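You operate a simulated robot arm through the tools that you are given. There is no shell and no other tool. Be economical: measure what you need, move in short steps, check, and stop when the job is done.

You run a simulated robot arm. Do the job below in one go: nothing can be reset, and whatever is moved stays where it is left.

TASK
Find the flawed slide and put it in the yellow tray.
Fine: light table on, dimmer to 3 and left there, light table off at the end; the clear slides stay on the panel.

The check looks at the end state, three seconds after you hand in, the way a careful person would. Anything else that was tipped, shoved, dropped, spilled or broken makes it a failure.

THE ROBOT
A 5-joint arm with a two-finger parallel gripper, fixed in place. Base frame: the origin is at the foot of the arm, x ahead of it, y to its left, z up. Lengths are in m, angles in rad, forces in N, time in s.
It reaches about 1.134 m from its shoulder. Its first joint turns from -2.601 to 2.601 rad. Payload 1.57 kg.
The tool frame sits at the grasp point between the pads (the TCP): z along the fingers, y along the line on which they close. The tips reach 0.03 m beyond it. Largest opening 0.11 m; finger width 0.024, thickness 0.012; the body of the gripper, 0.048 by 0.112 m, starts 0.078 m behind the TCP.
Orientation is that of the tool frame in the base frame, as a unit quaternion [w, x, y, z]. With the fingers straight down and closing along the base's y, the tool's x points along the base's -x, its y along +y and its z along -z.

THE INTERFACE
- The arm moves only by the tool apply_moves. Its argument "moves" is a list of rows, each a list of 3 entries, a list of its own where there are three numbers: the turn, a rotation vector about the base's x, y, z in rad, then the shift along the base's x, y, z in m, then the opening, from 0 (shut) to 1 (fully open). In form: [[[rx, ry, rz], [x, y, z], gripper], ...]. A call has 1 to 8 rows; each row is the pose to reach, as a shift and turn from the pose commanded when the call began. Each row takes 0.2 s and may step no farther than 0.05 m and 0.15 rad from the row before; otherwise, or with a gripper value out of range, the whole call is refused. A pose out of reach is approached as far as the arm can. The call stops where the force on the tool passes 60 N (or 10 N more than at its start, if that is more) or the arm is blocked; 0.2 s more then pass. Each finger travels about 0.072 m/s and halts on what it meets, pressing with about 30 N; the grip force reading is that of the motor and also rises with nothing between the fingers. The clock runs only during rows and for 0.2 s after the last one: add rows that repeat a pose to give the fingers time. The reply holds the time, the measured pose of the TCP, the force on the tool along the base axes, the opening and the grip force, in the units named above and with some noise, with the torque about the TCP (base axes, N m) and any sound that the robot's microphone picked up.
- Cameras (640 x 400 px; columns grow to the right, rows downward): "scene" is fixed at [0.0503, -0.4837, 1.4021]; the picture's right is [-0.60, -0.80, 0.00], its down [-0.64, 0.48, -0.61] and it looks along [0.49, -0.36, -0.79] (base axes); focal length 341 px, centre (320, 200). "wrist" rides on the gripper at [0.07, 0.016, -0.141] in the tool frame; the picture's right is [-0.23, 0.97, 0.00], its down [-0.85, -0.20, -0.48] and it looks along [-0.47, -0.11, 0.88] (tool axes); focal length 222 px, centre (320, 200). There is no depth. A picture from a camera that has moved, and an enlarged one, comes with that camera's place and axes in the base frame and with its lens. The place of the scene camera against the robot may be out by one fixed shift of up to 0.025 m in any direction.
- grab_frame(camera): a new picture of that camera. It takes no simulated time.
- raise_lower(by): slides the trunk up (or, below 0, down) by that many m; the arm rides with it, the base frame stays. It gives what a move gives, with no picture.
- close_up(camera, box): a new picture of the part [left, top, right, bottom] of that camera's present view, enlarged. It takes no simulated time.
- sign_off(): hands the job in; it is judged then, once.

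Work in short steps. Places have to be worked out from the pictures, the camera data and where the tool is seen: move nearer, look again, correct. Check each grasp and each placing, and mend what went wrong. You have 120 turns and 68 pictures in all, those below and enlarged ones among them. Open the gripper and draw the arm clear of the work before you hand the job in, unless the task says otherwise; then end with one line.

The tools are called after "Call:" as a command line: name --argument value ..., lists and objects as JSON in quotes. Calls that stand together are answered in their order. apply_moves: Moves the arm, as the interface text tells. Its arguments: {"type":"object","properties":{"moves":{"type":"array"}},"required":["moves"]} The other tools are called the same way: raise_lower (by) slides the trunk up or down; grab_frame (camera) takes a picture; close_up (camera, box) takes an enlarged picture of a part of a camera's view; sign_off () hands the job in.

At the start:

```text
time: 0.0
tcp_pos: [0.3224, -0.4942, 1.136]
tcp_rot: [0.0, 0.0, 1.0, 0.0]
force: [0.1, -0.3, -0.4]
ft_torque: [-0.03, -0.02, 0.01]
opening: 0.1099
gripper_force: 0.1
trunk travel left (down, up): [-0.868, 0.102]
```

scene: 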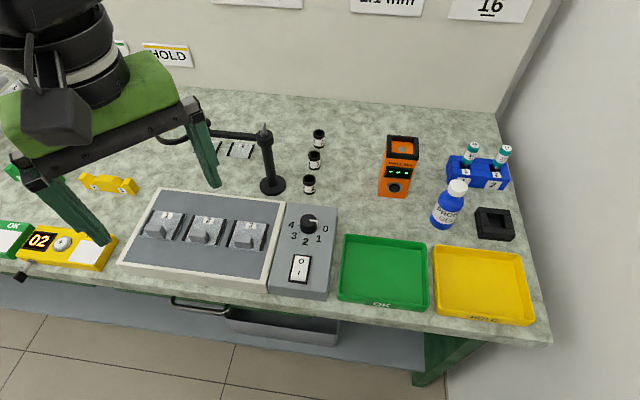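
wrist: 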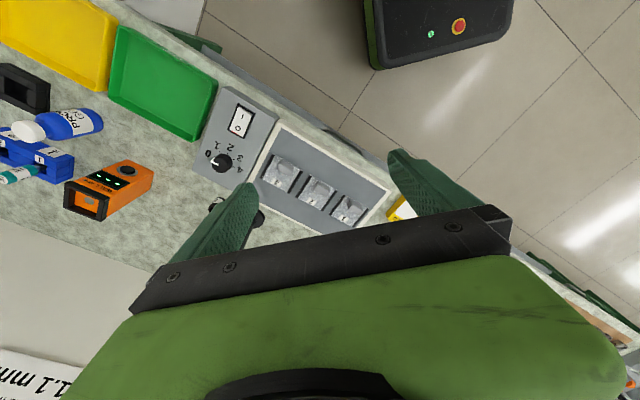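

The scene shows a light table with three slides, a dimmer knob, a rocker switch and green/yellow trays. I'll zoom in on the panel and the controls first.

Call:
close_up --camera "scene" --box '[110, 170, 350, 320]'

Call:
close_up --camera "scene" --box '[260, 195, 350, 300]'

```text
2.67 times, centred on (230, 245) of scene
camera zoom: at [0.0503, -0.4837, 1.4021], right [-0.6, -0.8, 0.0], down [-0.64, 0.48, -0.61], along [0.49, -0.36, -0.79], focal length 908 px, centre (560, 80)
```

zoom: 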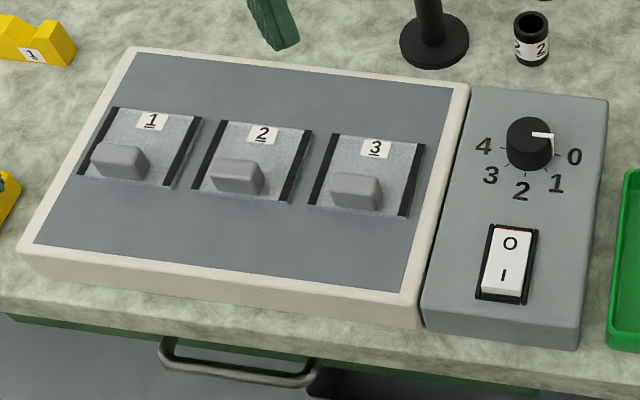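

```text
3.81 times, centred on (305, 248) of scene
camera zoom: at [0.0503, -0.4837, 1.4021], right [-0.6, -0.8, 0.0], down [-0.64, 0.48, -0.61], along [0.49, -0.36, -0.79], focal length 1298 px, centre (377, 19)
```

zoom: 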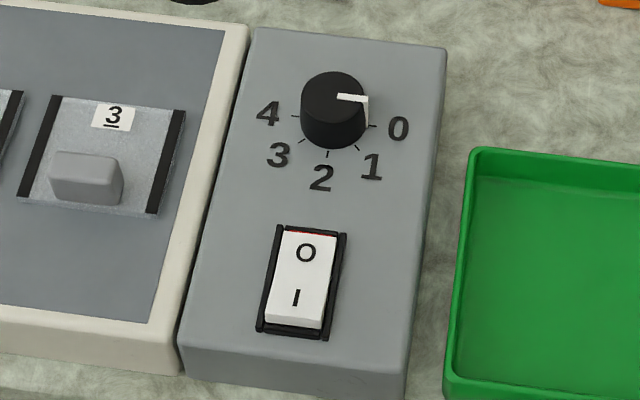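

Controls and panel are rotated about 45° to the base; the knob is near (0.345,-0.68,0.88) and the switch near (0.29,-0.61). I'll move above them, spinning by 45° and closing the fingers, to look with the wrist camera.

Call:
apply_moves --moves '[[[0, 0, 0.13], [0, -0.015, -0.01], 0.7], [[0, 0, 0.26], [0, -0.03, -0.02], 0.5], [[0, 0, 0.39], [0, -0.05, -0.035], 0.3], [[0, 0, 0.52], [0, -0.07, -0.05], 0.2], [[0, 0, 0.65], [0, -0.09, -0.06], 0], [[0, 0, 0.785], [0, -0.11, -0.07], 0], [[0, 0, 0.785], [0, -0.11, -0.07], 0]]'

Call:
grab_frame --camera "wrist"

Call:
grab_frame --camera "scene"

```text
time: 1.6
tcp_pos: [0.3231, -0.6024, 1.1345]
tcp_rot: [-0.001, -0.384, 0.923, 0.0]
force: [0.2, -0.6, 0.8]
ft_torque: [0.01, -0.02, -0.03]
opening: 0.0
gripper_force: 21.0
out of reach, approached as far as the arm can: row 1, 2, 3, 4, 5, 6, 7
trunk travel left (down, up): [-0.868, 0.102]
```

```text
63 pictures are left
camera wrist: at [0.2625, -0.64, 1.2775], right [-0.53, 0.85, 0.0], down [0.75, 0.46, 0.48], along [0.41, 0.25, -0.88], focal length 222 px, centre (320, 200)
```

wrist: 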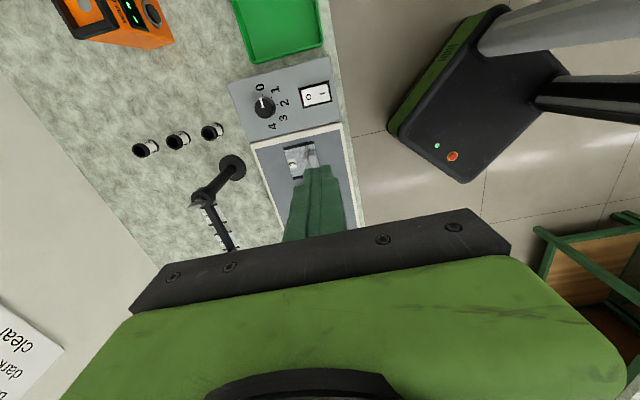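

```text
62 pictures are left
```

scene: 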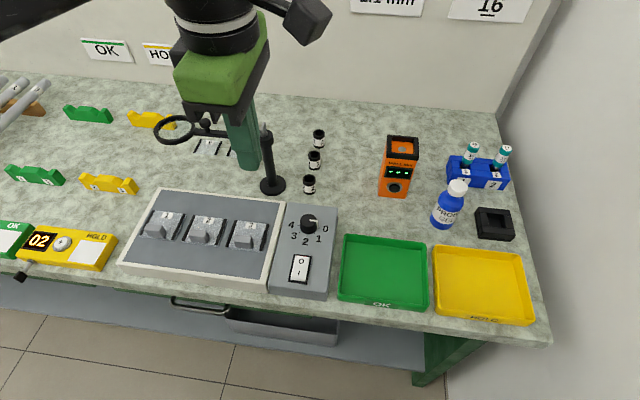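

The arm can't go lower with the tool vertical, so the trunk needs to come down. The wrist view puts the knob near (0.343,-0.698) and the switch near (0.289,-0.634); I lower 0.13 and look again.

Call:
raise_lower --by -0.13

Call:
grab_frame --camera "wrist"

```text
time: 3.2
tcp_pos: [0.3244, -0.6029, 1.0047]
tcp_rot: [0.0, -0.383, 0.924, 0.0]
force: [0.3, -0.1, -0.7]
ft_torque: [0.01, 0.03, 0.01]
opening: 0.0
gripper_force: 21.3
trunk travel left (down, up): [-0.738, 0.232]
```

```text
61 pictures are left
camera wrist: at [0.2625, -0.64, 1.1475], right [-0.53, 0.85, 0.0], down [0.75, 0.46, 0.48], along [0.41, 0.25, -0.88], focal length 222 px, centre (320, 200)
```

wrist: 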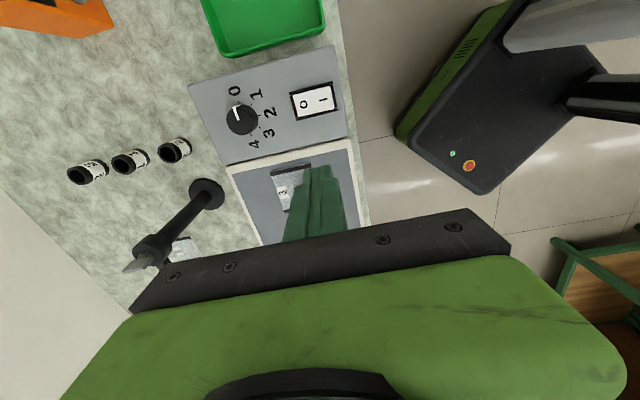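

Estimates are consistent: the rocker's "I" end is at about (0.275,-0.624) and the knob at (0.345,-0.695). I'll move above the I end and look from there.

Call:
apply_moves --moves '[[[0, 0, 0], [-0.025, -0.01, -0.03], 0], [[0, 0, 0], [-0.049, -0.021, -0.06], 0], [[0, 0, 0], [-0.049, -0.021, -0.06], 0]]'

Call:
grab_frame --camera "wrist"

Call:
close_up --camera "scene" --box '[230, 160, 370, 320]'

```text
time: 4.0
tcp_pos: [0.2746, -0.6239, 1.0063]
tcp_rot: [0.001, -0.382, 0.924, 0.0]
force: [1.3, -0.3, -0.6]
ft_torque: [-0.01, 0.01, 0.0]
opening: 0.0001
gripper_force: 21.2
out of reach, approached as far as the arm can: row 1, 2, 3
trunk travel left (down, up): [-0.738, 0.232]
```

```text
60 pictures are left
camera wrist: at [0.2131, -0.661, 1.1474], right [-0.53, 0.85, 0.0], down [0.75, 0.46, 0.48], along [0.41, 0.25, -0.88], focal length 222 px, centre (320, 200)
```

wrist: 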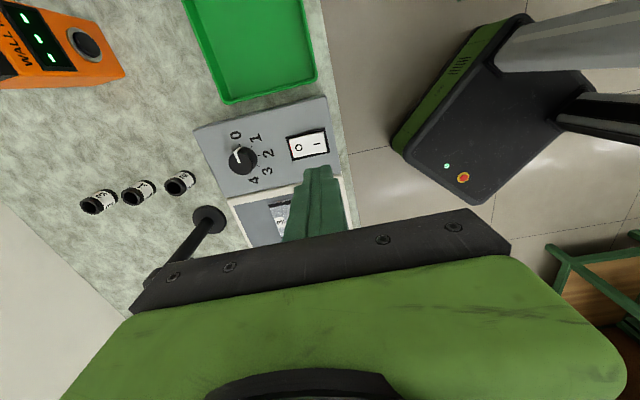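

```text
2.50 times, centred on (300, 240) of scene
camera zoom: at [0.0503, -0.4837, 1.4021], right [-0.6, -0.8, 0.0], down [-0.64, 0.48, -0.61], along [0.49, -0.36, -0.79], focal length 852 px, centre (370, 100)
```

zoom: 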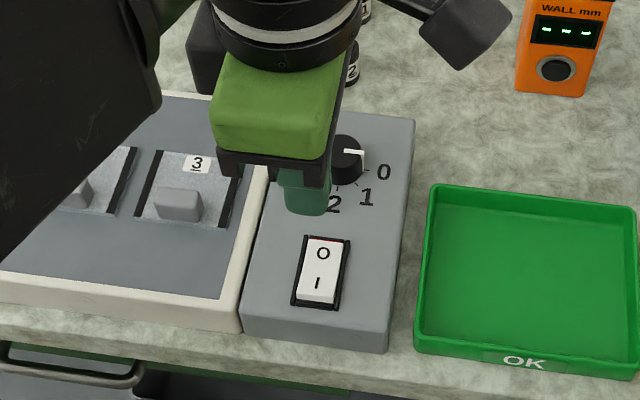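

The arm floor again limits z here. I'll raise the arm 0.15 m, then drop the trunk 0.2 m, giving TCP z≈0.955, still above the controls (top about 0.86, knob about 0.88).

Call:
apply_moves --moves '[[[0, 0, 0], [0, 0, 0.05], 0], [[0, 0, 0], [0, 0, 0.1], 0], [[0, 0, 0], [0, 0, 0.15], 0], [[0, 0, 0], [0, 0, 0.15], 0]]'

Call:
raise_lower --by -0.2

Call:
grab_frame --camera "wrist"

Call:
close_up --camera "scene" --box '[230, 160, 370, 320]'

```text
time: 5.0
tcp_pos: [0.2736, -0.6233, 1.005]
tcp_rot: [-0.001, -0.383, 0.924, 0.001]
force: [1.2, 0.0, -0.2]
ft_torque: [0.02, 0.0, -0.01]
opening: 0.0001
gripper_force: 21.2
out of reach, approached as far as the arm can: row 1, 2, 3, 4
trunk travel left (down, up): [-0.738, 0.232]
```

```text
time: 6.3
tcp_pos: [0.2726, -0.6209, 0.8846]
tcp_rot: [0.0, -0.382, 0.924, -0.001]
force: [-9.7, 18.9, 42.2]
ft_torque: [0.31, -0.01, 0.06]
opening: 0.0001
gripper_force: 20.9
trunk travel left (down, up): [-0.613, 0.357]
stopped: the force on the tool passed its limit at 399 N (the readings are from after the stop); the commanded pose is now the measured one
```

```text
58 pictures are left
camera wrist: at [0.211, -0.6575, 1.0253], right [-0.53, 0.85, 0.0], down [0.75, 0.46, 0.48], along [0.41, 0.25, -0.88], focal length 222 px, centre (320, 200)
```

wrist: 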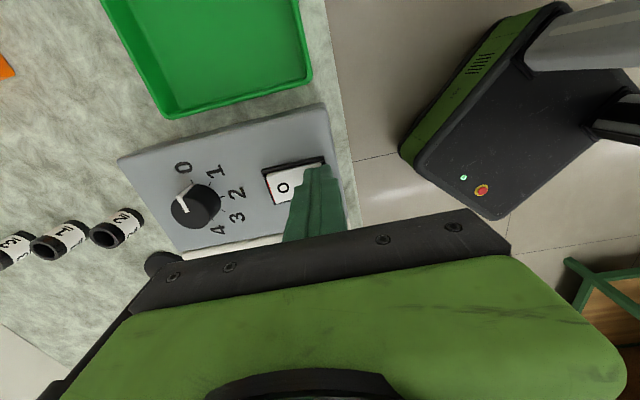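

```text
2.50 times, centred on (300, 240) of scene
camera zoom: at [0.0503, -0.4837, 1.4021], right [-0.6, -0.8, 0.0], down [-0.64, 0.48, -0.61], along [0.49, -0.36, -0.79], focal length 852 px, centre (370, 100)
```

zoom: 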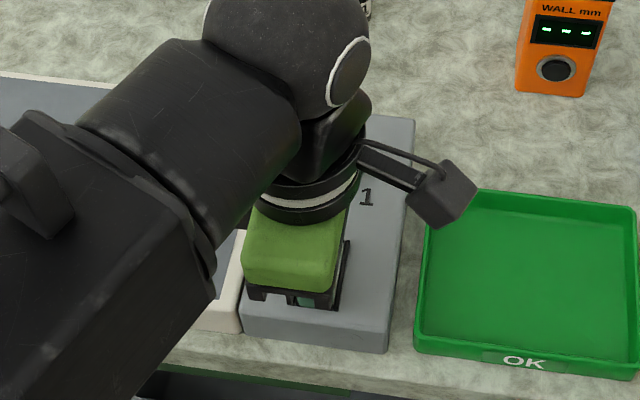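

The trunk came down onto the rocker because the arm's z did not change with the moves, so height evidently comes only from the trunk. I raise it right away and check whether the switch toggled and everything is intact.

Call:
raise_lower --by 0.1

Call:
grab_frame --camera "wrist"

Call:
grab_frame --camera "scene"

```text
time: 7.7
tcp_pos: [0.2745, -0.6241, 0.9795]
tcp_rot: [0.0, -0.382, 0.924, -0.004]
force: [-0.4, -0.1, 0.1]
ft_torque: [0.03, -0.03, -0.01]
opening: 0.0
gripper_force: 20.9
trunk travel left (down, up): [-0.713, 0.257]
```

```text
56 pictures are left
camera wrist: at [0.2134, -0.6619, 1.122], right [-0.53, 0.85, -0.01], down [0.74, 0.47, 0.48], along [0.41, 0.25, -0.88], focal length 222 px, centre (320, 200)
```

wrist: 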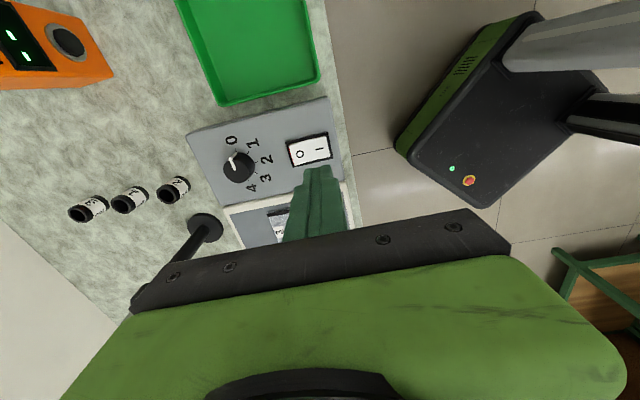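

```text
55 pictures are left
```

scene: 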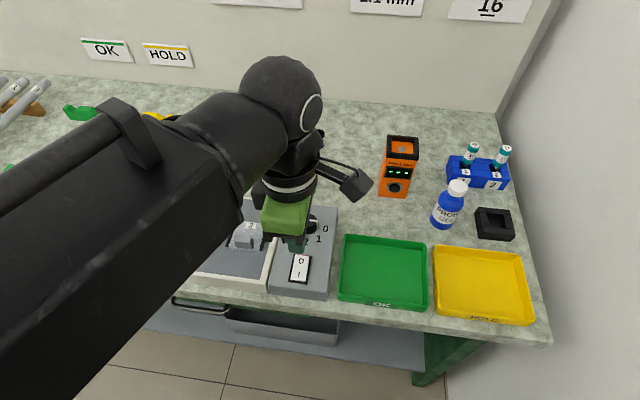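

I zoom in on the switch to read its state.

Call:
close_up --camera "scene" --box '[220, 210, 340, 300]'

Call:
close_up --camera "wrist" --box '[180, 90, 360, 250]'

```text
4.44 times, centred on (280, 255) of scene
camera zoom: at [0.0503, -0.4837, 1.4021], right [-0.6, -0.8, 0.0], down [-0.64, 0.48, -0.61], along [0.49, -0.36, -0.79], focal length 1514 px, centre (498, -44)
```

zoom: 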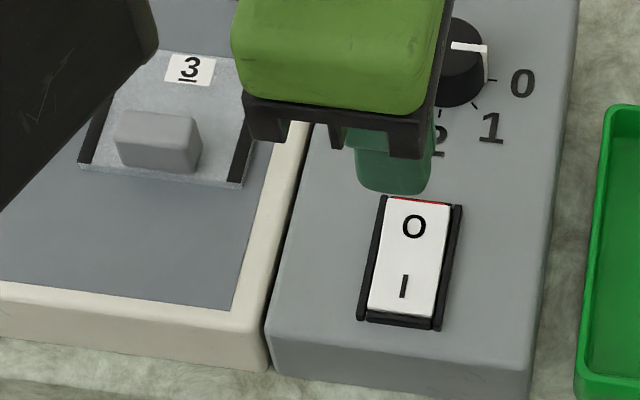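

```text
2.50 times, centred on (270, 170) of wrist
camera zoom: at [0.2134, -0.6619, 1.122], right [-0.53, 0.85, -0.01], down [0.74, 0.47, 0.48], along [0.41, 0.25, -0.88], focal length 555 px, centre (445, 275)
```

zoom: 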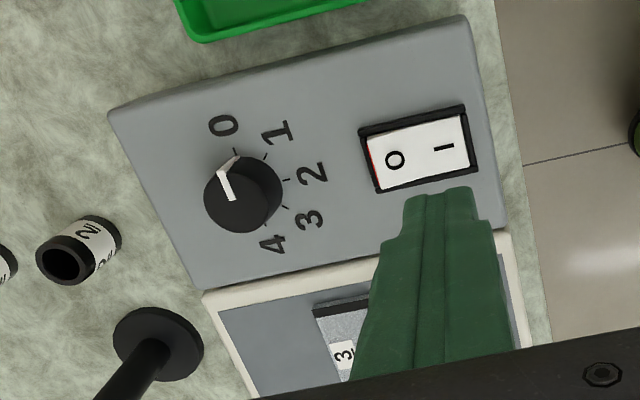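

The rocker now reads pressed on "I" (its front face is gone), with the dimmer still at 0. From the zoom, the knob centre is at about (0.351,-0.695) with its top at z≈0.87, so I move above it, pre-spin +0.39 rad and open the fingers halfway.

Call:
apply_moves --moves '[[[0, 0, 0.13], [0.026, -0.024, 0], 0.5], [[0, 0, 0.26], [0.052, -0.048, 0], 0.5], [[0, 0, 0.39], [0.0765, -0.071, 0], 0.5], [[0, 0, 0.39], [0.0765, -0.071, 0], 0.5]]'

Call:
grab_frame --camera "wrist"

Call:
close_up --camera "scene" --box '[230, 160, 370, 320]'

```text
time: 8.7
tcp_pos: [0.3527, -0.6971, 0.9801]
tcp_rot: [0.001, -0.555, 0.832, -0.003]
force: [-0.1, -0.6, -0.1]
ft_torque: [-0.03, -0.02, -0.01]
opening: 0.0551
gripper_force: 0.1
trunk travel left (down, up): [-0.713, 0.257]
```

```text
52 pictures are left
camera wrist: at [0.3094, -0.7533, 1.1221], right [-0.81, 0.58, -0.01], down [0.51, 0.71, 0.48], along [0.28, 0.38, -0.88], focal length 222 px, centre (320, 200)
```

wrist: 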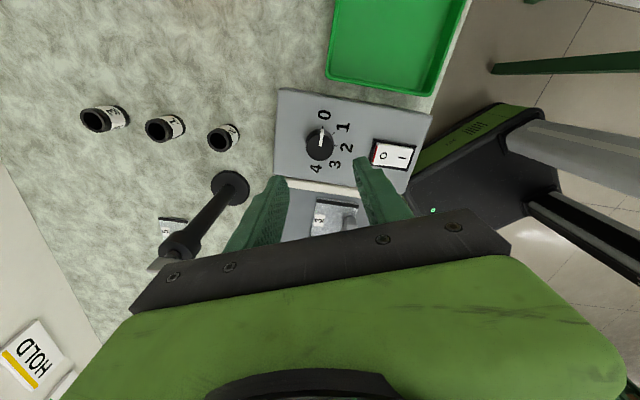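

```text
2.50 times, centred on (300, 240) of scene
camera zoom: at [0.0503, -0.4837, 1.4021], right [-0.6, -0.8, 0.0], down [-0.64, 0.48, -0.61], along [0.49, -0.36, -0.79], focal length 852 px, centre (370, 100)
```

zoom: 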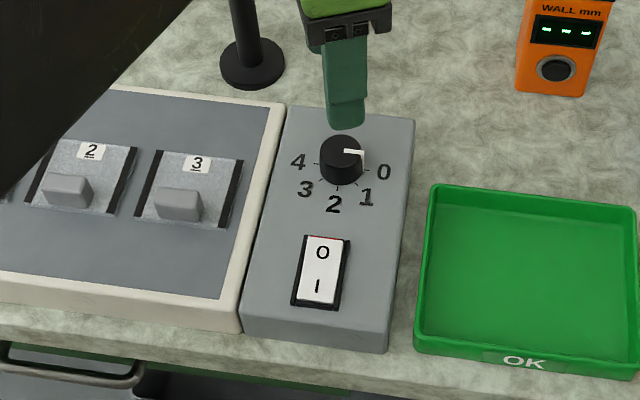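

I zoom the wrist view on the knob to refine its centre.

Call:
close_up --camera "wrist" --box '[265, 80, 425, 200]'

```text
3.33 times, centred on (345, 140) of wrist
camera zoom: at [0.3094, -0.7533, 1.1221], right [-0.81, 0.58, -0.01], down [0.51, 0.71, 0.48], along [0.28, 0.38, -0.88], focal length 740 px, centre (237, 400)
```

zoom: 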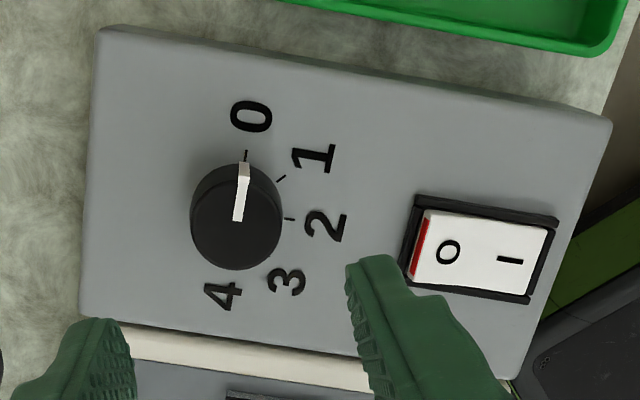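

Knob centre refines to (0.3505,-0.697) and the TCP is within 2 mm. I nudge x by -2 mm, which also tests a small z move, before lowering the trunk.

Call:
apply_moves --moves '[[[0, 0, 0], [-0.002, 0, -0.02], 0.5], [[0, 0, 0], [-0.002, 0, -0.02], 0.5]]'

```text
time: 9.3
tcp_pos: [0.3516, -0.6966, 0.98]
tcp_rot: [0.001, -0.554, 0.832, -0.004]
force: [-1.0, 0.2, -0.4]
ft_torque: [0.0, 0.01, -0.02]
opening: 0.055
gripper_force: 0.1
out of reach, approached as far as the arm can: row 1, 2
trunk travel left (down, up): [-0.713, 0.257]
```

Confirmed: z is trunk-only with a vertical tool. I lower to TCP 0.908, then check before the final drop.

Call:
raise_lower --by -0.072

Call:
close_up --camera "wrist" --box '[200, 80, 440, 230]'

Call:
close_up --camera "scene" --box '[250, 160, 370, 260]'

```text
time: 10.4
tcp_pos: [0.3525, -0.6957, 0.907]
tcp_rot: [0.001, -0.553, 0.833, -0.003]
force: [-0.4, -0.4, 0.7]
ft_torque: [0.0, 0.0, -0.01]
opening: 0.0549
gripper_force: 0.0
trunk travel left (down, up): [-0.641, 0.329]
```

```text
2.67 times, centred on (320, 155) of wrist
camera zoom: at [0.3092, -0.7531, 1.0502], right [-0.81, 0.59, -0.01], down [0.51, 0.71, 0.48], along [0.28, 0.38, -0.88], focal length 592 px, centre (320, 320)
```

zoom: 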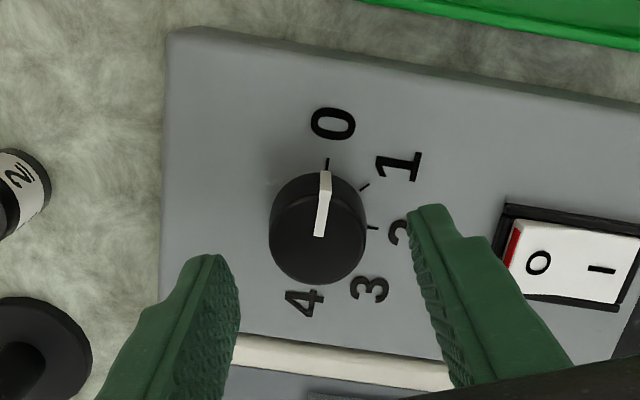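

```text
4.00 times, centred on (310, 210) of scene
camera zoom: at [0.0503, -0.4837, 1.4021], right [-0.6, -0.8, 0.0], down [-0.64, 0.48, -0.61], along [0.49, -0.36, -0.79], focal length 1363 px, centre (360, 160)
```

zoom: 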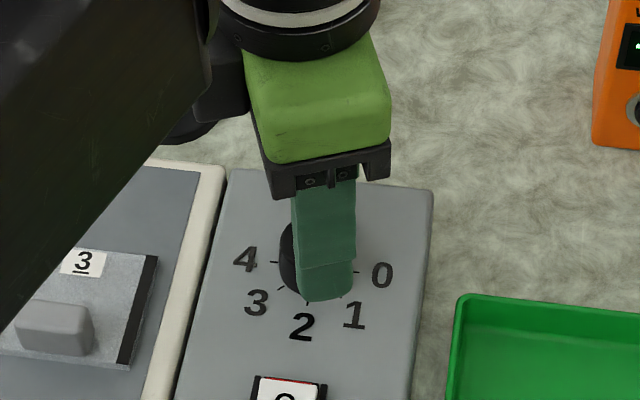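

The closing axis is centred on the knob, but the TCP sits about 5 mm short across the pads. I shift by (-0.002,-0.004), then lower the final 18 mm.

Call:
apply_moves --moves '[[[0, 0, 0], [-0.002, -0.004, 0], 0.5], [[0, 0, 0], [-0.002, -0.004, 0], 0.5]]'

Call:
raise_lower --by -0.018

```text
time: 11.0
tcp_pos: [0.3486, -0.7012, 0.9069]
tcp_rot: [0.001, -0.554, 0.832, -0.003]
force: [-0.3, -0.5, 1.1]
ft_torque: [0.01, 0.0, -0.04]
opening: 0.0549
gripper_force: 0.1
trunk travel left (down, up): [-0.641, 0.329]
```

```text
time: 11.6
tcp_pos: [0.3493, -0.7013, 0.8891]
tcp_rot: [0.002, -0.554, 0.832, -0.003]
force: [0.1, 0.7, 0.0]
ft_torque: [-0.01, -0.01, 0.01]
opening: 0.0549
gripper_force: 0.0
trunk travel left (down, up): [-0.623, 0.347]
```

No contact at z=0.889. Now I close on the knob.

Call:
apply_moves --moves '[[[0, 0, 0], [0, 0, 0], 0.4], [[0, 0, 0], [0, 0, 0], 0.3], [[0, 0, 0], [0, 0, 0], 0.2], [[0, 0, 0], [0, 0, 0], 0.15]]'

Call:
close_up --camera "wrist" --box '[200, 80, 440, 230]'

```text
time: 12.6
tcp_pos: [0.3494, -0.7017, 0.8887]
tcp_rot: [0.001, -0.554, 0.832, -0.005]
force: [9.6, -8.2, 7.8]
ft_torque: [-0.19, -0.44, -0.09]
opening: 0.032
gripper_force: 40.3
trunk travel left (down, up): [-0.623, 0.347]
```

```text
2.67 times, centred on (320, 155) of wrist
camera zoom: at [0.3076, -0.7576, 1.0321], right [-0.81, 0.59, -0.01], down [0.51, 0.71, 0.48], along [0.29, 0.38, -0.88], focal length 592 px, centre (320, 320)
```

zoom: 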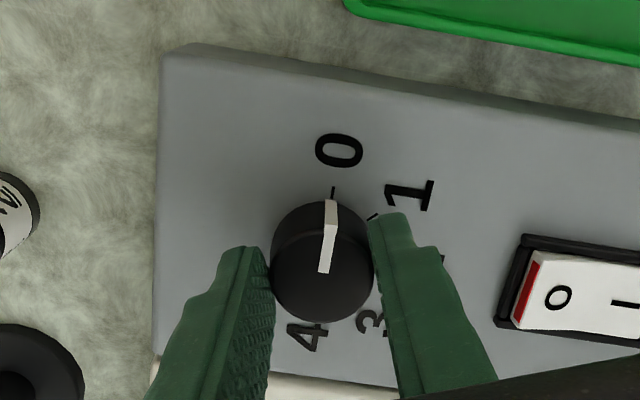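

Gripped at 32 mm opening with a mild side load. I relieve it by about 1.5 mm and rotate by -0.9 rad in small rows.

Call:
apply_moves --moves '[[[0, 0, 0], [0.0015, -0.001, 0], 0.15], [[0, 0, -0.13], [0.0015, -0.001, 0], 0.15], [[0, 0, -0.26], [0.0015, -0.001, 0], 0.15], [[0, 0, -0.39], [0.0015, -0.001, 0], 0.15], [[0, 0, -0.52], [0.0015, -0.001, 0], 0.15], [[0, 0, -0.65], [0.0015, -0.001, 0], 0.15], [[0, 0, -0.785], [0.0015, -0.001, 0], 0.15]]'

Call:
close_up --camera "wrist" --box '[200, 80, 440, 230]'

```text
time: 14.2
tcp_pos: [0.35, -0.7002, 0.8902]
tcp_rot: [-0.002, -0.192, 0.981, -0.001]
force: [-21.3, 26.0, -28.1]
ft_torque: [0.64, 0.37, 0.13]
opening: 0.0318
gripper_force: 40.7
trunk travel left (down, up): [-0.623, 0.347]
```

```text
2.67 times, centred on (320, 155) of wrist
camera zoom: at [0.279, -0.7101, 1.0324], right [-0.16, 0.99, 0.0], down [0.87, 0.14, 0.48], along [0.47, 0.07, -0.88], focal length 592 px, centre (320, 320)
```

zoom: 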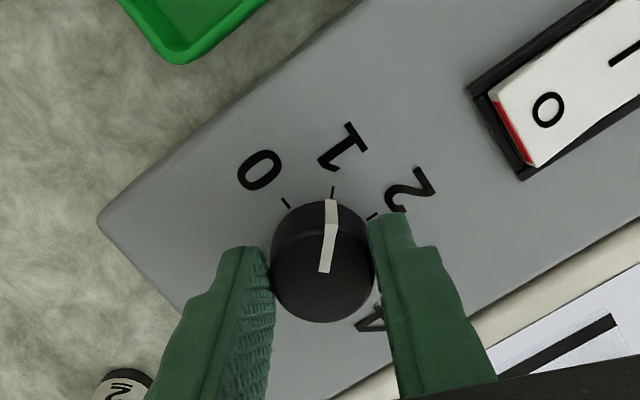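

The knob followed to 1 and the panel is lit. I relieve the side force (about 1 mm toward -x,+y) and continue another -0.785 rad.

Call:
apply_moves --moves '[[[0, 0, 0], [-0.001, 0.0012, 0], 0.15], [[0, 0, -0.13], [-0.001, 0.0012, 0], 0.15], [[0, 0, -0.26], [-0.001, 0.0012, 0], 0.15], [[0, 0, -0.39], [-0.001, 0.0012, 0], 0.15], [[0, 0, -0.52], [-0.001, 0.0012, 0], 0.15], [[0, 0, -0.65], [-0.001, 0.0012, 0], 0.15], [[0, 0, -0.785], [-0.001, 0.0012, 0], 0.15]]'

```text
time: 15.8
tcp_pos: [0.3496, -0.6978, 0.8913]
tcp_rot: [-0.004, 0.197, 0.98, 0.0]
force: [-12.5, 29.6, -20.5]
ft_torque: [0.84, 0.28, 0.05]
opening: 0.0315
gripper_force: 40.9
trunk travel left (down, up): [-0.623, 0.347]
```

Tracking well (yaw now -0.39). I relieve 1 mm in +y and turn the last -0.785 rad.

Call:
apply_moves --moves '[[[0, 0, 0], [-0.0005, 0.0012, 0], 0.15], [[0, 0, -0.13], [-0.0005, 0.0012, 0], 0.15], [[0, 0, -0.26], [-0.0005, 0.0012, 0], 0.15], [[0, 0, -0.39], [-0.0005, 0.0012, 0], 0.15], [[0, 0, -0.52], [-0.0005, 0.0012, 0], 0.15], [[0, 0, -0.65], [-0.0005, 0.0012, 0], 0.15], [[0, 0, -0.785], [-0.0005, 0.0012, 0], 0.15]]'

Call:
close_up --camera "wrist" --box '[200, 80, 440, 230]'

```text
time: 17.4
tcp_pos: [0.3509, -0.6955, 0.8899]
tcp_rot: [-0.004, 0.557, 0.83, -0.001]
force: [8.5, 31.9, -9.1]
ft_torque: [0.81, -0.33, 0.01]
opening: 0.0316
gripper_force: 40.2
trunk travel left (down, up): [-0.623, 0.347]
```

```text
2.67 times, centred on (320, 155) of wrist
camera zoom: at [0.3407, -0.6255, 1.0331], right [0.99, 0.16, -0.01], down [0.14, -0.87, 0.47], along [0.07, -0.47, -0.88], focal length 592 px, centre (320, 320)
```

zoom: 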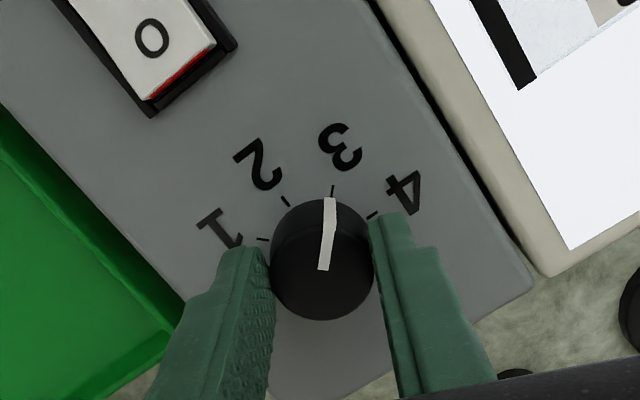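

The pointer is on 3 and the panel is bright. I release the knob and raise the trunk.

Call:
apply_moves --moves '[[[0, 0, 0], [0, 0, 0], 0.3], [[0, 0, 0], [0, 0, 0], 0.5], [[0, 0, 0], [0, 0, 0], 0.5]]'

Call:
raise_lower --by 0.13

Call:
close_up --camera "wrist" --box '[200, 80, 440, 230]'

Call:
close_up --camera "scene" --box '[110, 170, 350, 320]'

```text
time: 18.2
tcp_pos: [0.3504, -0.6991, 0.8903]
tcp_rot: [-0.003, 0.557, 0.831, -0.003]
force: [0.0, -0.6, 1.0]
ft_torque: [-0.01, 0.03, -0.01]
opening: 0.055
gripper_force: 0.2
trunk travel left (down, up): [-0.623, 0.347]
```

```text
time: 19.8
tcp_pos: [0.3489, -0.7006, 1.0196]
tcp_rot: [-0.002, 0.557, 0.831, -0.001]
force: [0.1, -0.5, 0.1]
ft_torque: [0.0, 0.02, 0.04]
opening: 0.0547
gripper_force: 0.1
trunk travel left (down, up): [-0.753, 0.217]
```

```text
2.67 times, centred on (320, 155) of wrist
camera zoom: at [0.3387, -0.628, 1.1621], right [0.99, 0.16, -0.01], down [0.14, -0.87, 0.48], along [0.07, -0.47, -0.88], focal length 592 px, centre (320, 320)
```

zoom: 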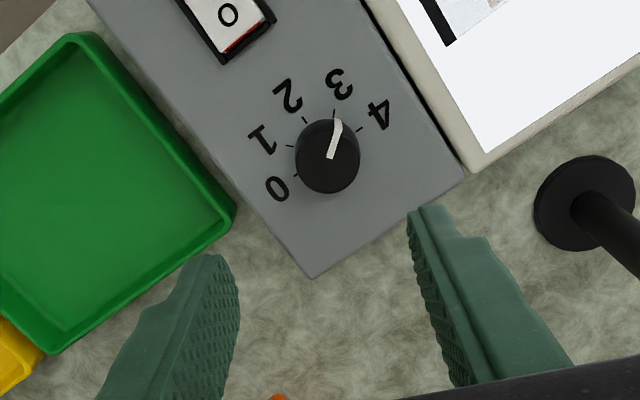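

```text
2.67 times, centred on (230, 245) of scene
camera zoom: at [0.0503, -0.4837, 1.4021], right [-0.6, -0.8, 0.0], down [-0.64, 0.48, -0.61], along [0.49, -0.36, -0.79], focal length 908 px, centre (560, 80)
```

zoom: 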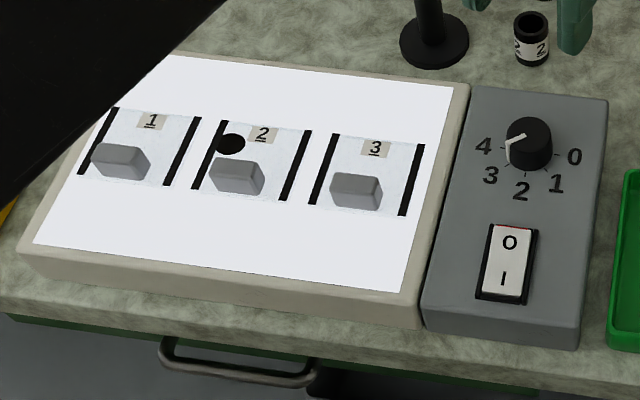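

Slide 2 shows a dark spot. I'll compare all three slides more closely.

Call:
close_up --camera "scene" --box '[135, 200, 275, 260]'

```text
4.57 times, centred on (205, 230) of scene
camera zoom: at [0.0503, -0.4837, 1.4021], right [-0.6, -0.8, 0.0], down [-0.64, 0.48, -0.61], along [0.49, -0.36, -0.79], focal length 1557 px, centre (846, 63)
```

zoom: 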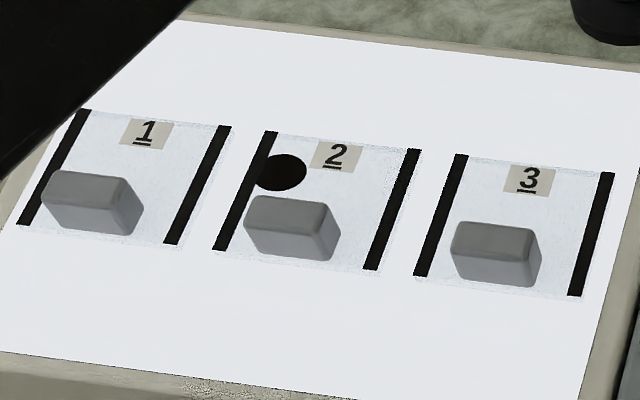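

Slide 2 is the flawed one; 1 and 3 are clear. I move above handle 2 (about (0.454,-0.521)), spinning to -45° so the fingers close along the handle's length.

Call:
apply_moves --moves '[[[0, 0, 0.08], [0.021, 0.036, 0], 0.6], [[0, 0, 0.16], [0.042, 0.072, 0], 0.7], [[0, 0, 0.24], [0.063, 0.108, 0], 0.7], [[0, 0, 0.32], [0.084, 0.144, 0], 0.7], [[0, 0, 0.39], [0.104, 0.179, 0], 0.7], [[0, 0, 0.39], [0.104, 0.179, 0], 0.7]]'

Call:
grab_frame --camera "wrist"

Call:
grab_frame --camera "scene"

```text
time: 21.2
tcp_pos: [0.4522, -0.5211, 1.0201]
tcp_rot: [-0.002, 0.385, 0.923, -0.003]
force: [-0.4, 0.6, 1.4]
ft_torque: [-0.01, 0.01, 0.02]
opening: 0.0773
gripper_force: 0.1
trunk travel left (down, up): [-0.753, 0.217]
```

```text
41 pictures are left
camera wrist: at [0.4171, -0.4585, 1.1622], right [0.85, 0.52, -0.01], down [0.46, -0.75, 0.48], along [0.25, -0.41, -0.88], focal length 222 px, centre (320, 200)
```

wrist: 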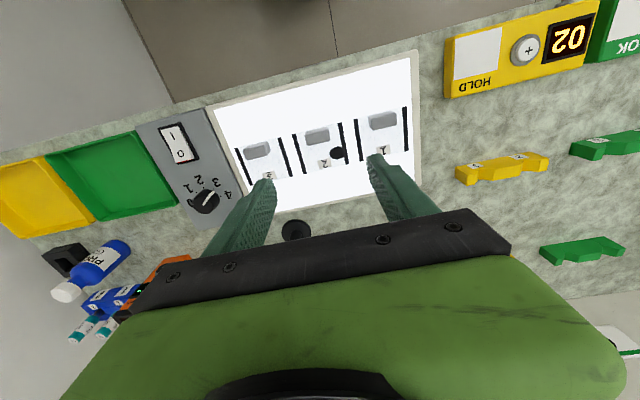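

```text
40 pictures are left
```

scene: 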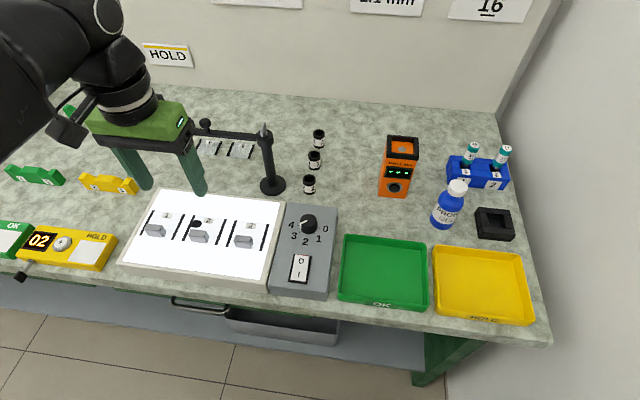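

I zoom the wrist view on slide 2 to refine the handle location.

Call:
close_up --camera "wrist" --box '[230, 90, 420, 210]'

```text
3.33 times, centred on (325, 150) of wrist
camera zoom: at [0.4171, -0.4585, 1.1622], right [0.85, 0.52, -0.01], down [0.46, -0.75, 0.48], along [0.25, -0.41, -0.88], focal length 740 px, centre (303, 367)
```

zoom: 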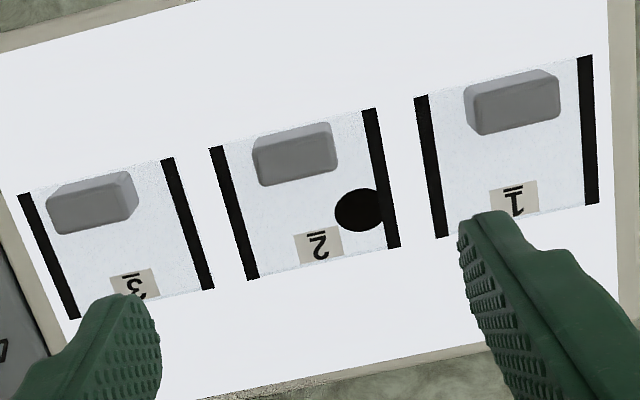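

The handle-2 centre is at about (0.4495,-0.5165) and the yaw is aligned. I correct by (-3,+4.5) mm, narrow the opening to 55 mm, and lower to TCP 0.925 to look.

Call:
apply_moves --moves '[[[0, 0, 0], [-0.003, 0.0045, 0], 0.5], [[0, 0, 0], [-0.003, 0.0045, 0], 0.5], [[0, 0, 0], [-0.003, 0.0045, 0], 0.5]]'

Call:
raise_lower --by -0.095

Call:
close_up --camera "wrist" --box '[200, 80, 440, 230]'

Call:
close_up --camera "scene" --box '[110, 120, 290, 290]'

```text
time: 22.0
tcp_pos: [0.451, -0.5161, 1.0197]
tcp_rot: [-0.002, 0.385, 0.923, -0.003]
force: [0.2, 0.5, -0.8]
ft_torque: [-0.02, 0.0, 0.01]
opening: 0.055
gripper_force: 0.0
trunk travel left (down, up): [-0.753, 0.217]
```

```text
time: 23.3
tcp_pos: [0.4505, -0.5156, 0.9255]
tcp_rot: [-0.002, 0.385, 0.923, -0.003]
force: [-0.5, 0.3, 0.0]
ft_torque: [0.0, -0.02, 0.01]
opening: 0.0549
gripper_force: 0.0
trunk travel left (down, up): [-0.658, 0.312]
```

```text
2.67 times, centred on (320, 155) of wrist
camera zoom: at [0.414, -0.4537, 1.0672], right [0.85, 0.52, -0.01], down [0.46, -0.75, 0.48], along [0.24, -0.41, -0.88], focal length 592 px, centre (320, 320)
```

zoom: 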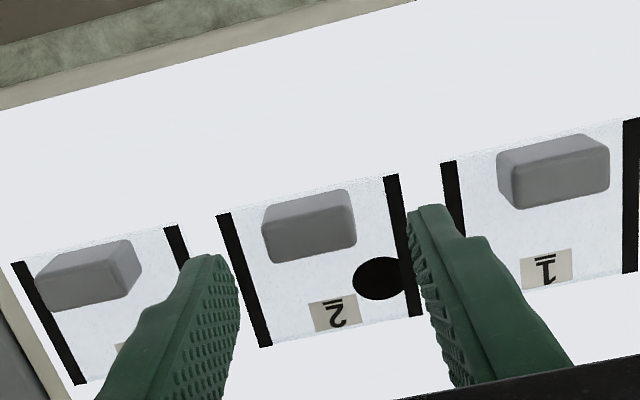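

```text
2.35 times, centred on (200, 205) of scene
camera zoom: at [0.0503, -0.4837, 1.4021], right [-0.6, -0.8, 0.0], down [-0.64, 0.48, -0.61], along [0.49, -0.36, -0.79], focal length 802 px, centre (602, 188)
```

zoom: 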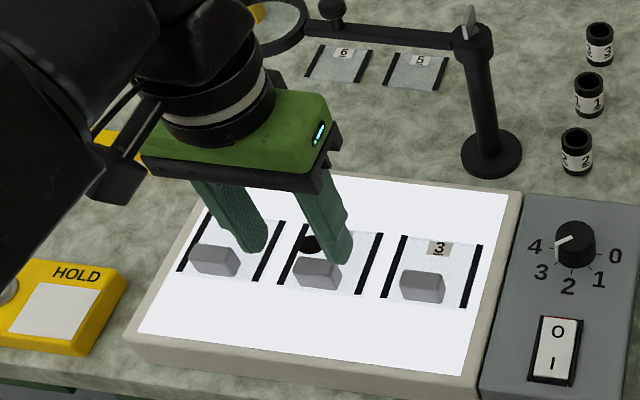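

Good alignment, with the handle centre at about (0.449,-0.518). I shift 2 mm and lower to TCP 0.897, watching force.

Call:
apply_moves --moves '[[[0, 0, 0], [-0.0015, -0.002, 0], 0.5], [[0, 0, 0], [-0.0015, -0.002, 0], 0.5]]'

Call:
raise_lower --by -0.029

Call:
close_up --camera "wrist" --box '[200, 80, 440, 230]'

Call:
close_up --camera "scene" --box '[150, 180, 250, 260]'

```text
time: 23.9
tcp_pos: [0.4483, -0.517, 0.9242]
tcp_rot: [-0.002, 0.385, 0.923, -0.003]
force: [0.7, -1.0, -0.8]
ft_torque: [-0.01, 0.02, 0.02]
opening: 0.055
gripper_force: 0.0
trunk travel left (down, up): [-0.658, 0.312]
```

```text
time: 24.6
tcp_pos: [0.4495, -0.5179, 0.8957]
tcp_rot: [-0.002, 0.385, 0.923, -0.003]
force: [0.1, -0.1, 0.1]
ft_torque: [0.02, -0.01, 0.0]
opening: 0.055
gripper_force: 0.1
trunk travel left (down, up): [-0.629, 0.341]
```

```text
2.67 times, centred on (320, 155) of wrist
camera zoom: at [0.4123, -0.4553, 1.0381], right [0.85, 0.52, -0.01], down [0.46, -0.75, 0.48], along [0.24, -0.41, -0.88], focal length 592 px, centre (320, 320)
```

zoom: 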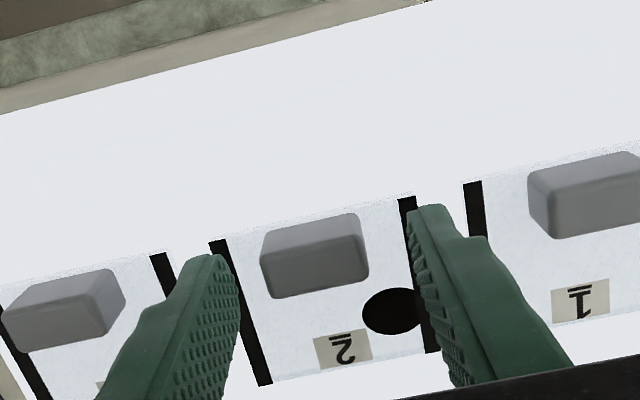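

```text
5.00 times, centred on (200, 220) of scene
camera zoom: at [0.0503, -0.4837, 1.4021], right [-0.6, -0.8, 0.0], down [-0.64, 0.48, -0.61], along [0.49, -0.36, -0.79], focal length 1703 px, centre (920, 100)
```

zoom: 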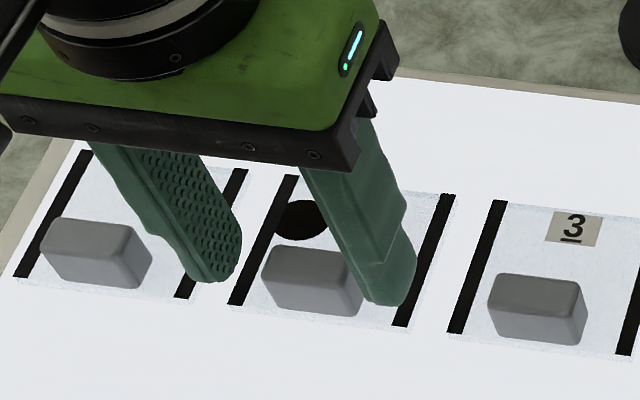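

Centred between the fingers with no contact. I lower another 6 mm.

Call:
raise_lower --by -0.006

Call:
apply_moves --moves '[[[0, 0, 0], [-0.001, 0.0005, 0], 0.45], [[0, 0, 0], [-0.001, 0.0005, 0], 0.4], [[0, 0, 0], [-0.001, 0.0005, 0], 0.3], [[0, 0, 0], [-0.001, 0.0005, 0], 0.2], [[0, 0, 0], [-0.001, 0.0005, 0], 0.2]]'

Call:
close_up --camera "scene" --box '[150, 180, 250, 260]'

```text
time: 25.2
tcp_pos: [0.4499, -0.5171, 0.8905]
tcp_rot: [-0.002, 0.385, 0.923, -0.003]
force: [-0.2, 0.0, -0.4]
ft_torque: [0.0, -0.01, 0.02]
opening: 0.0549
gripper_force: 0.1
trunk travel left (down, up): [-0.623, 0.347]
```

```text
time: 26.4
tcp_pos: [0.4481, -0.517, 0.8896]
tcp_rot: [-0.002, 0.385, 0.923, -0.003]
force: [-0.5, 0.6, 0.7]
ft_torque: [0.02, -0.02, 0.01]
opening: 0.0308
gripper_force: 30.2
trunk travel left (down, up): [-0.623, 0.347]
```

```text
5.00 times, centred on (200, 220) of scene
camera zoom: at [0.0503, -0.4837, 1.4021], right [-0.6, -0.8, 0.0], down [-0.64, 0.48, -0.61], along [0.49, -0.36, -0.79], focal length 1703 px, centre (920, 100)
```

zoom: 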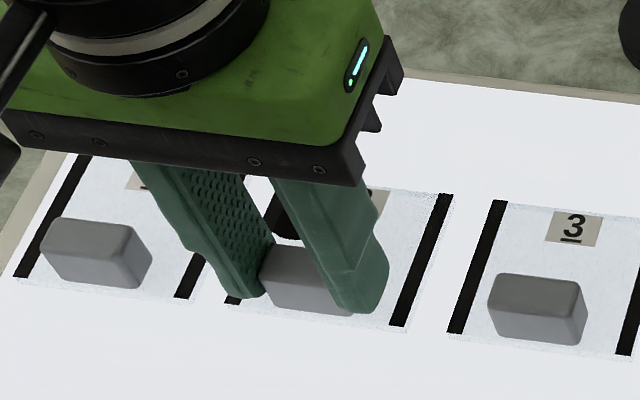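

Gripped at 31 mm opening. I lift 40 mm slowly and verify.

Call:
raise_lower --by 0.04

Call:
grab_frame --camera "wrist"

Call:
close_up --camera "scene" --box '[110, 150, 290, 280]'

```text
time: 27.2
tcp_pos: [0.4485, -0.517, 0.9289]
tcp_rot: [-0.002, 0.385, 0.923, -0.003]
force: [-0.7, -0.5, -1.2]
ft_torque: [0.02, 0.0, -0.01]
opening: 0.0308
gripper_force: 30.1
trunk travel left (down, up): [-0.663, 0.307]
```

```text
33 pictures are left
camera wrist: at [0.4112, -0.4548, 1.0721], right [0.85, 0.52, -0.01], down [0.46, -0.75, 0.48], along [0.24, -0.41, -0.88], focal length 222 px, centre (320, 200)
```

wrist: 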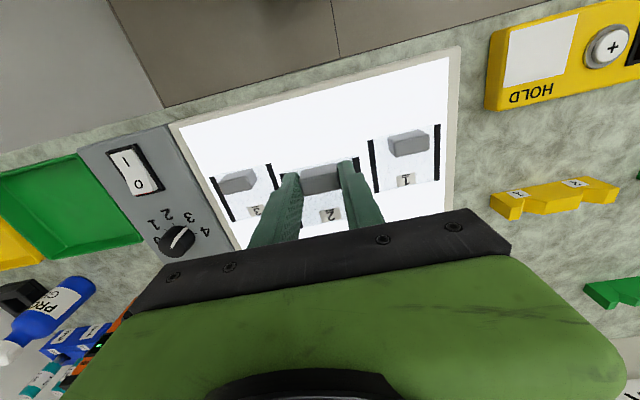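

```text
3.08 times, centred on (200, 215) of scene
camera zoom: at [0.0503, -0.4837, 1.4021], right [-0.6, -0.8, 0.0], down [-0.64, 0.48, -0.61], along [0.49, -0.36, -0.79], focal length 1048 px, centre (689, 154)
```

zoom: 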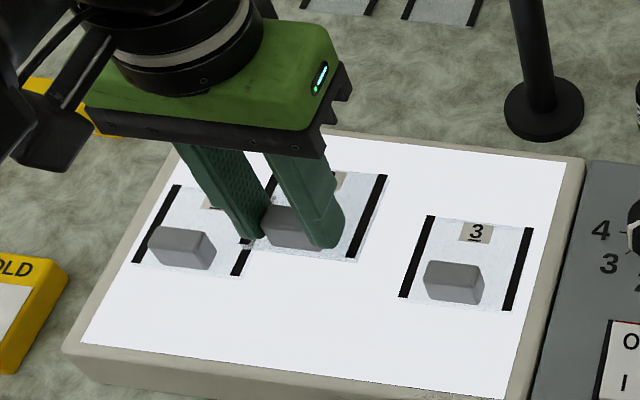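

Slide 2 is held cleanly and the others are undisturbed. I raise to about 1.03, then travel toward the yellow tray (roughly (0.076,-0.885)).

Call:
raise_lower --by 0.1

Call:
apply_moves --moves '[[[0, 0, 0], [-0.03, -0.03, 0], 0.2], [[0, 0, 0], [-0.06, -0.06, 0], 0.2], [[0, 0, 0], [-0.09, -0.09, 0], 0.2], [[0, 0, 0], [-0.12, -0.12, 0], 0.2], [[0, 0, 0], [-0.15, -0.15, 0], 0.2], [[0, 0, 0], [-0.18, -0.18, 0], 0.2], [[0, 0, 0], [-0.21, -0.21, 0], 0.2], [[0, 0, 0], [-0.24, -0.24, 0], 0.2]]'

Call:
grab_frame --camera "wrist"

Call:
grab_frame --camera "scene"

```text
time: 28.5
tcp_pos: [0.4477, -0.517, 1.0288]
tcp_rot: [-0.002, 0.385, 0.923, -0.003]
force: [0.7, 0.5, -0.2]
ft_torque: [0.0, 0.0, -0.03]
opening: 0.0306
gripper_force: 30.4
trunk travel left (down, up): [-0.763, 0.207]
```

```text
time: 30.3
tcp_pos: [0.2071, -0.7566, 1.0301]
tcp_rot: [-0.002, 0.385, 0.923, -0.002]
force: [-0.2, 0.5, -0.3]
ft_torque: [0.01, 0.02, 0.0]
opening: 0.0309
gripper_force: 30.1
trunk travel left (down, up): [-0.763, 0.207]
```

```text
31 pictures are left
camera wrist: at [0.1701, -0.6948, 1.172], right [0.85, 0.52, -0.01], down [0.46, -0.75, 0.48], along [0.25, -0.41, -0.88], focal length 222 px, centre (320, 200)
```

wrist: 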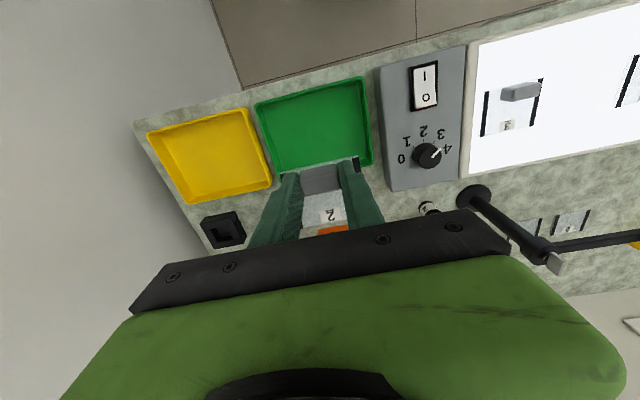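

```text
30 pictures are left
```

scene: 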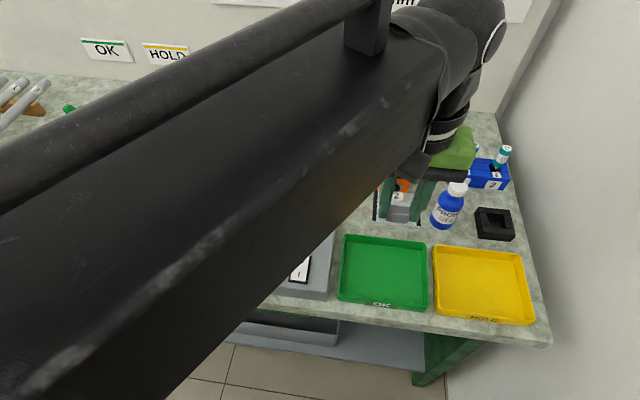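

Both cameras put the yellow tray's floor centre near (0.078,-0.883). The slide extends about 18 mm behind the handle, so I target TCP (0.065,-0.870).

Call:
apply_moves --moves '[[[0, 0, 0], [-0.0286, -0.0226, 0], 0.2], [[0, 0, 0], [-0.0572, -0.0452, 0], 0.2], [[0, 0, 0], [-0.0858, -0.0678, 0], 0.2], [[0, 0, 0], [-0.1144, -0.0904, 0], 0.2], [[0, 0, 0], [-0.143, -0.113, 0], 0.2], [[0, 0, 0], [-0.143, -0.113, 0], 0.2]]'

Call:
grab_frame --camera "wrist"

Call:
grab_frame --camera "scene"

```text
time: 31.7
tcp_pos: [0.0651, -0.8719, 1.0283]
tcp_rot: [-0.002, 0.385, 0.923, -0.004]
force: [-0.7, -0.2, -0.4]
ft_torque: [-0.01, -0.01, -0.01]
opening: 0.0308
gripper_force: 29.6
trunk travel left (down, up): [-0.763, 0.207]
```

```text
29 pictures are left
camera wrist: at [0.0285, -0.8091, 1.1721], right [0.85, 0.52, -0.01], down [0.46, -0.75, 0.48], along [0.25, -0.41, -0.88], focal length 222 px, centre (320, 200)
```

wrist: 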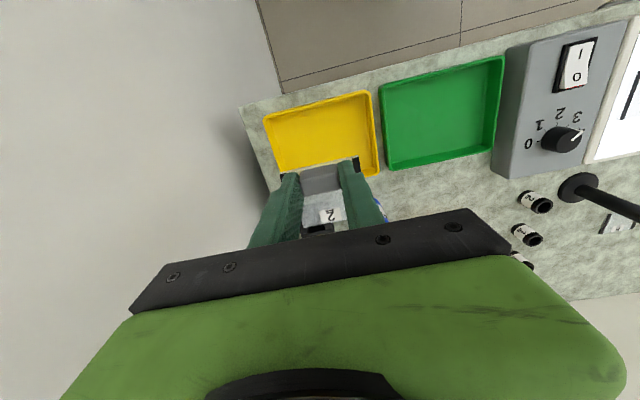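

```text
28 pictures are left
```

scene: 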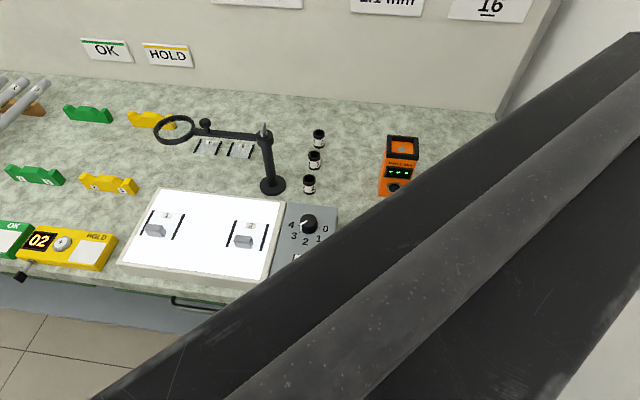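

The tray centre re-measures at (0.076,-0.876). I nudge +4 mm toward the front and lower to TCP 0.90.

Call:
apply_moves --moves '[[[0, 0, 0], [-0.004, 0.004, 0], 0.2], [[0, 0, 0], [-0.004, 0.004, 0], 0.2]]'

Call:
raise_lower --by -0.128

Call:
close_up --camera "wrist" --box '[180, 50, 460, 240]'

```text
time: 32.3
tcp_pos: [0.0619, -0.8681, 1.0288]
tcp_rot: [-0.002, 0.385, 0.923, -0.003]
force: [0.5, -0.2, -0.4]
ft_torque: [0.01, 0.02, -0.02]
opening: 0.0309
gripper_force: 30.3
trunk travel left (down, up): [-0.763, 0.207]
```

```text
time: 33.9
tcp_pos: [0.0618, -0.8667, 0.9018]
tcp_rot: [-0.002, 0.386, 0.923, -0.002]
force: [0.5, 0.5, -1.0]
ft_torque: [0.03, 0.04, 0.01]
opening: 0.0308
gripper_force: 29.9
trunk travel left (down, up): [-0.635, 0.335]
```

```text
2.11 times, centred on (320, 145) of wrist
camera zoom: at [0.0242, -0.8049, 1.0441], right [0.85, 0.52, -0.01], down [0.46, -0.75, 0.48], along [0.24, -0.41, -0.88], focal length 468 px, centre (320, 316)
```

zoom: 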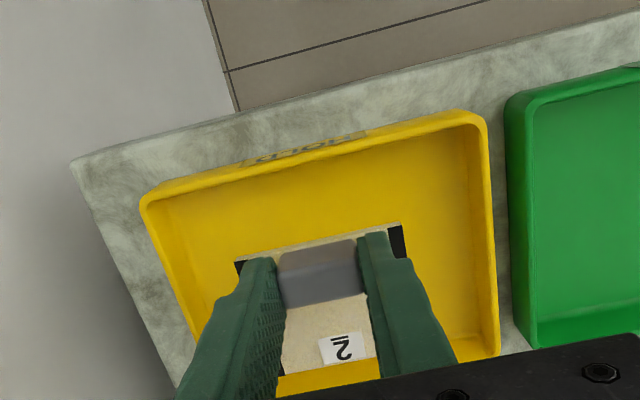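

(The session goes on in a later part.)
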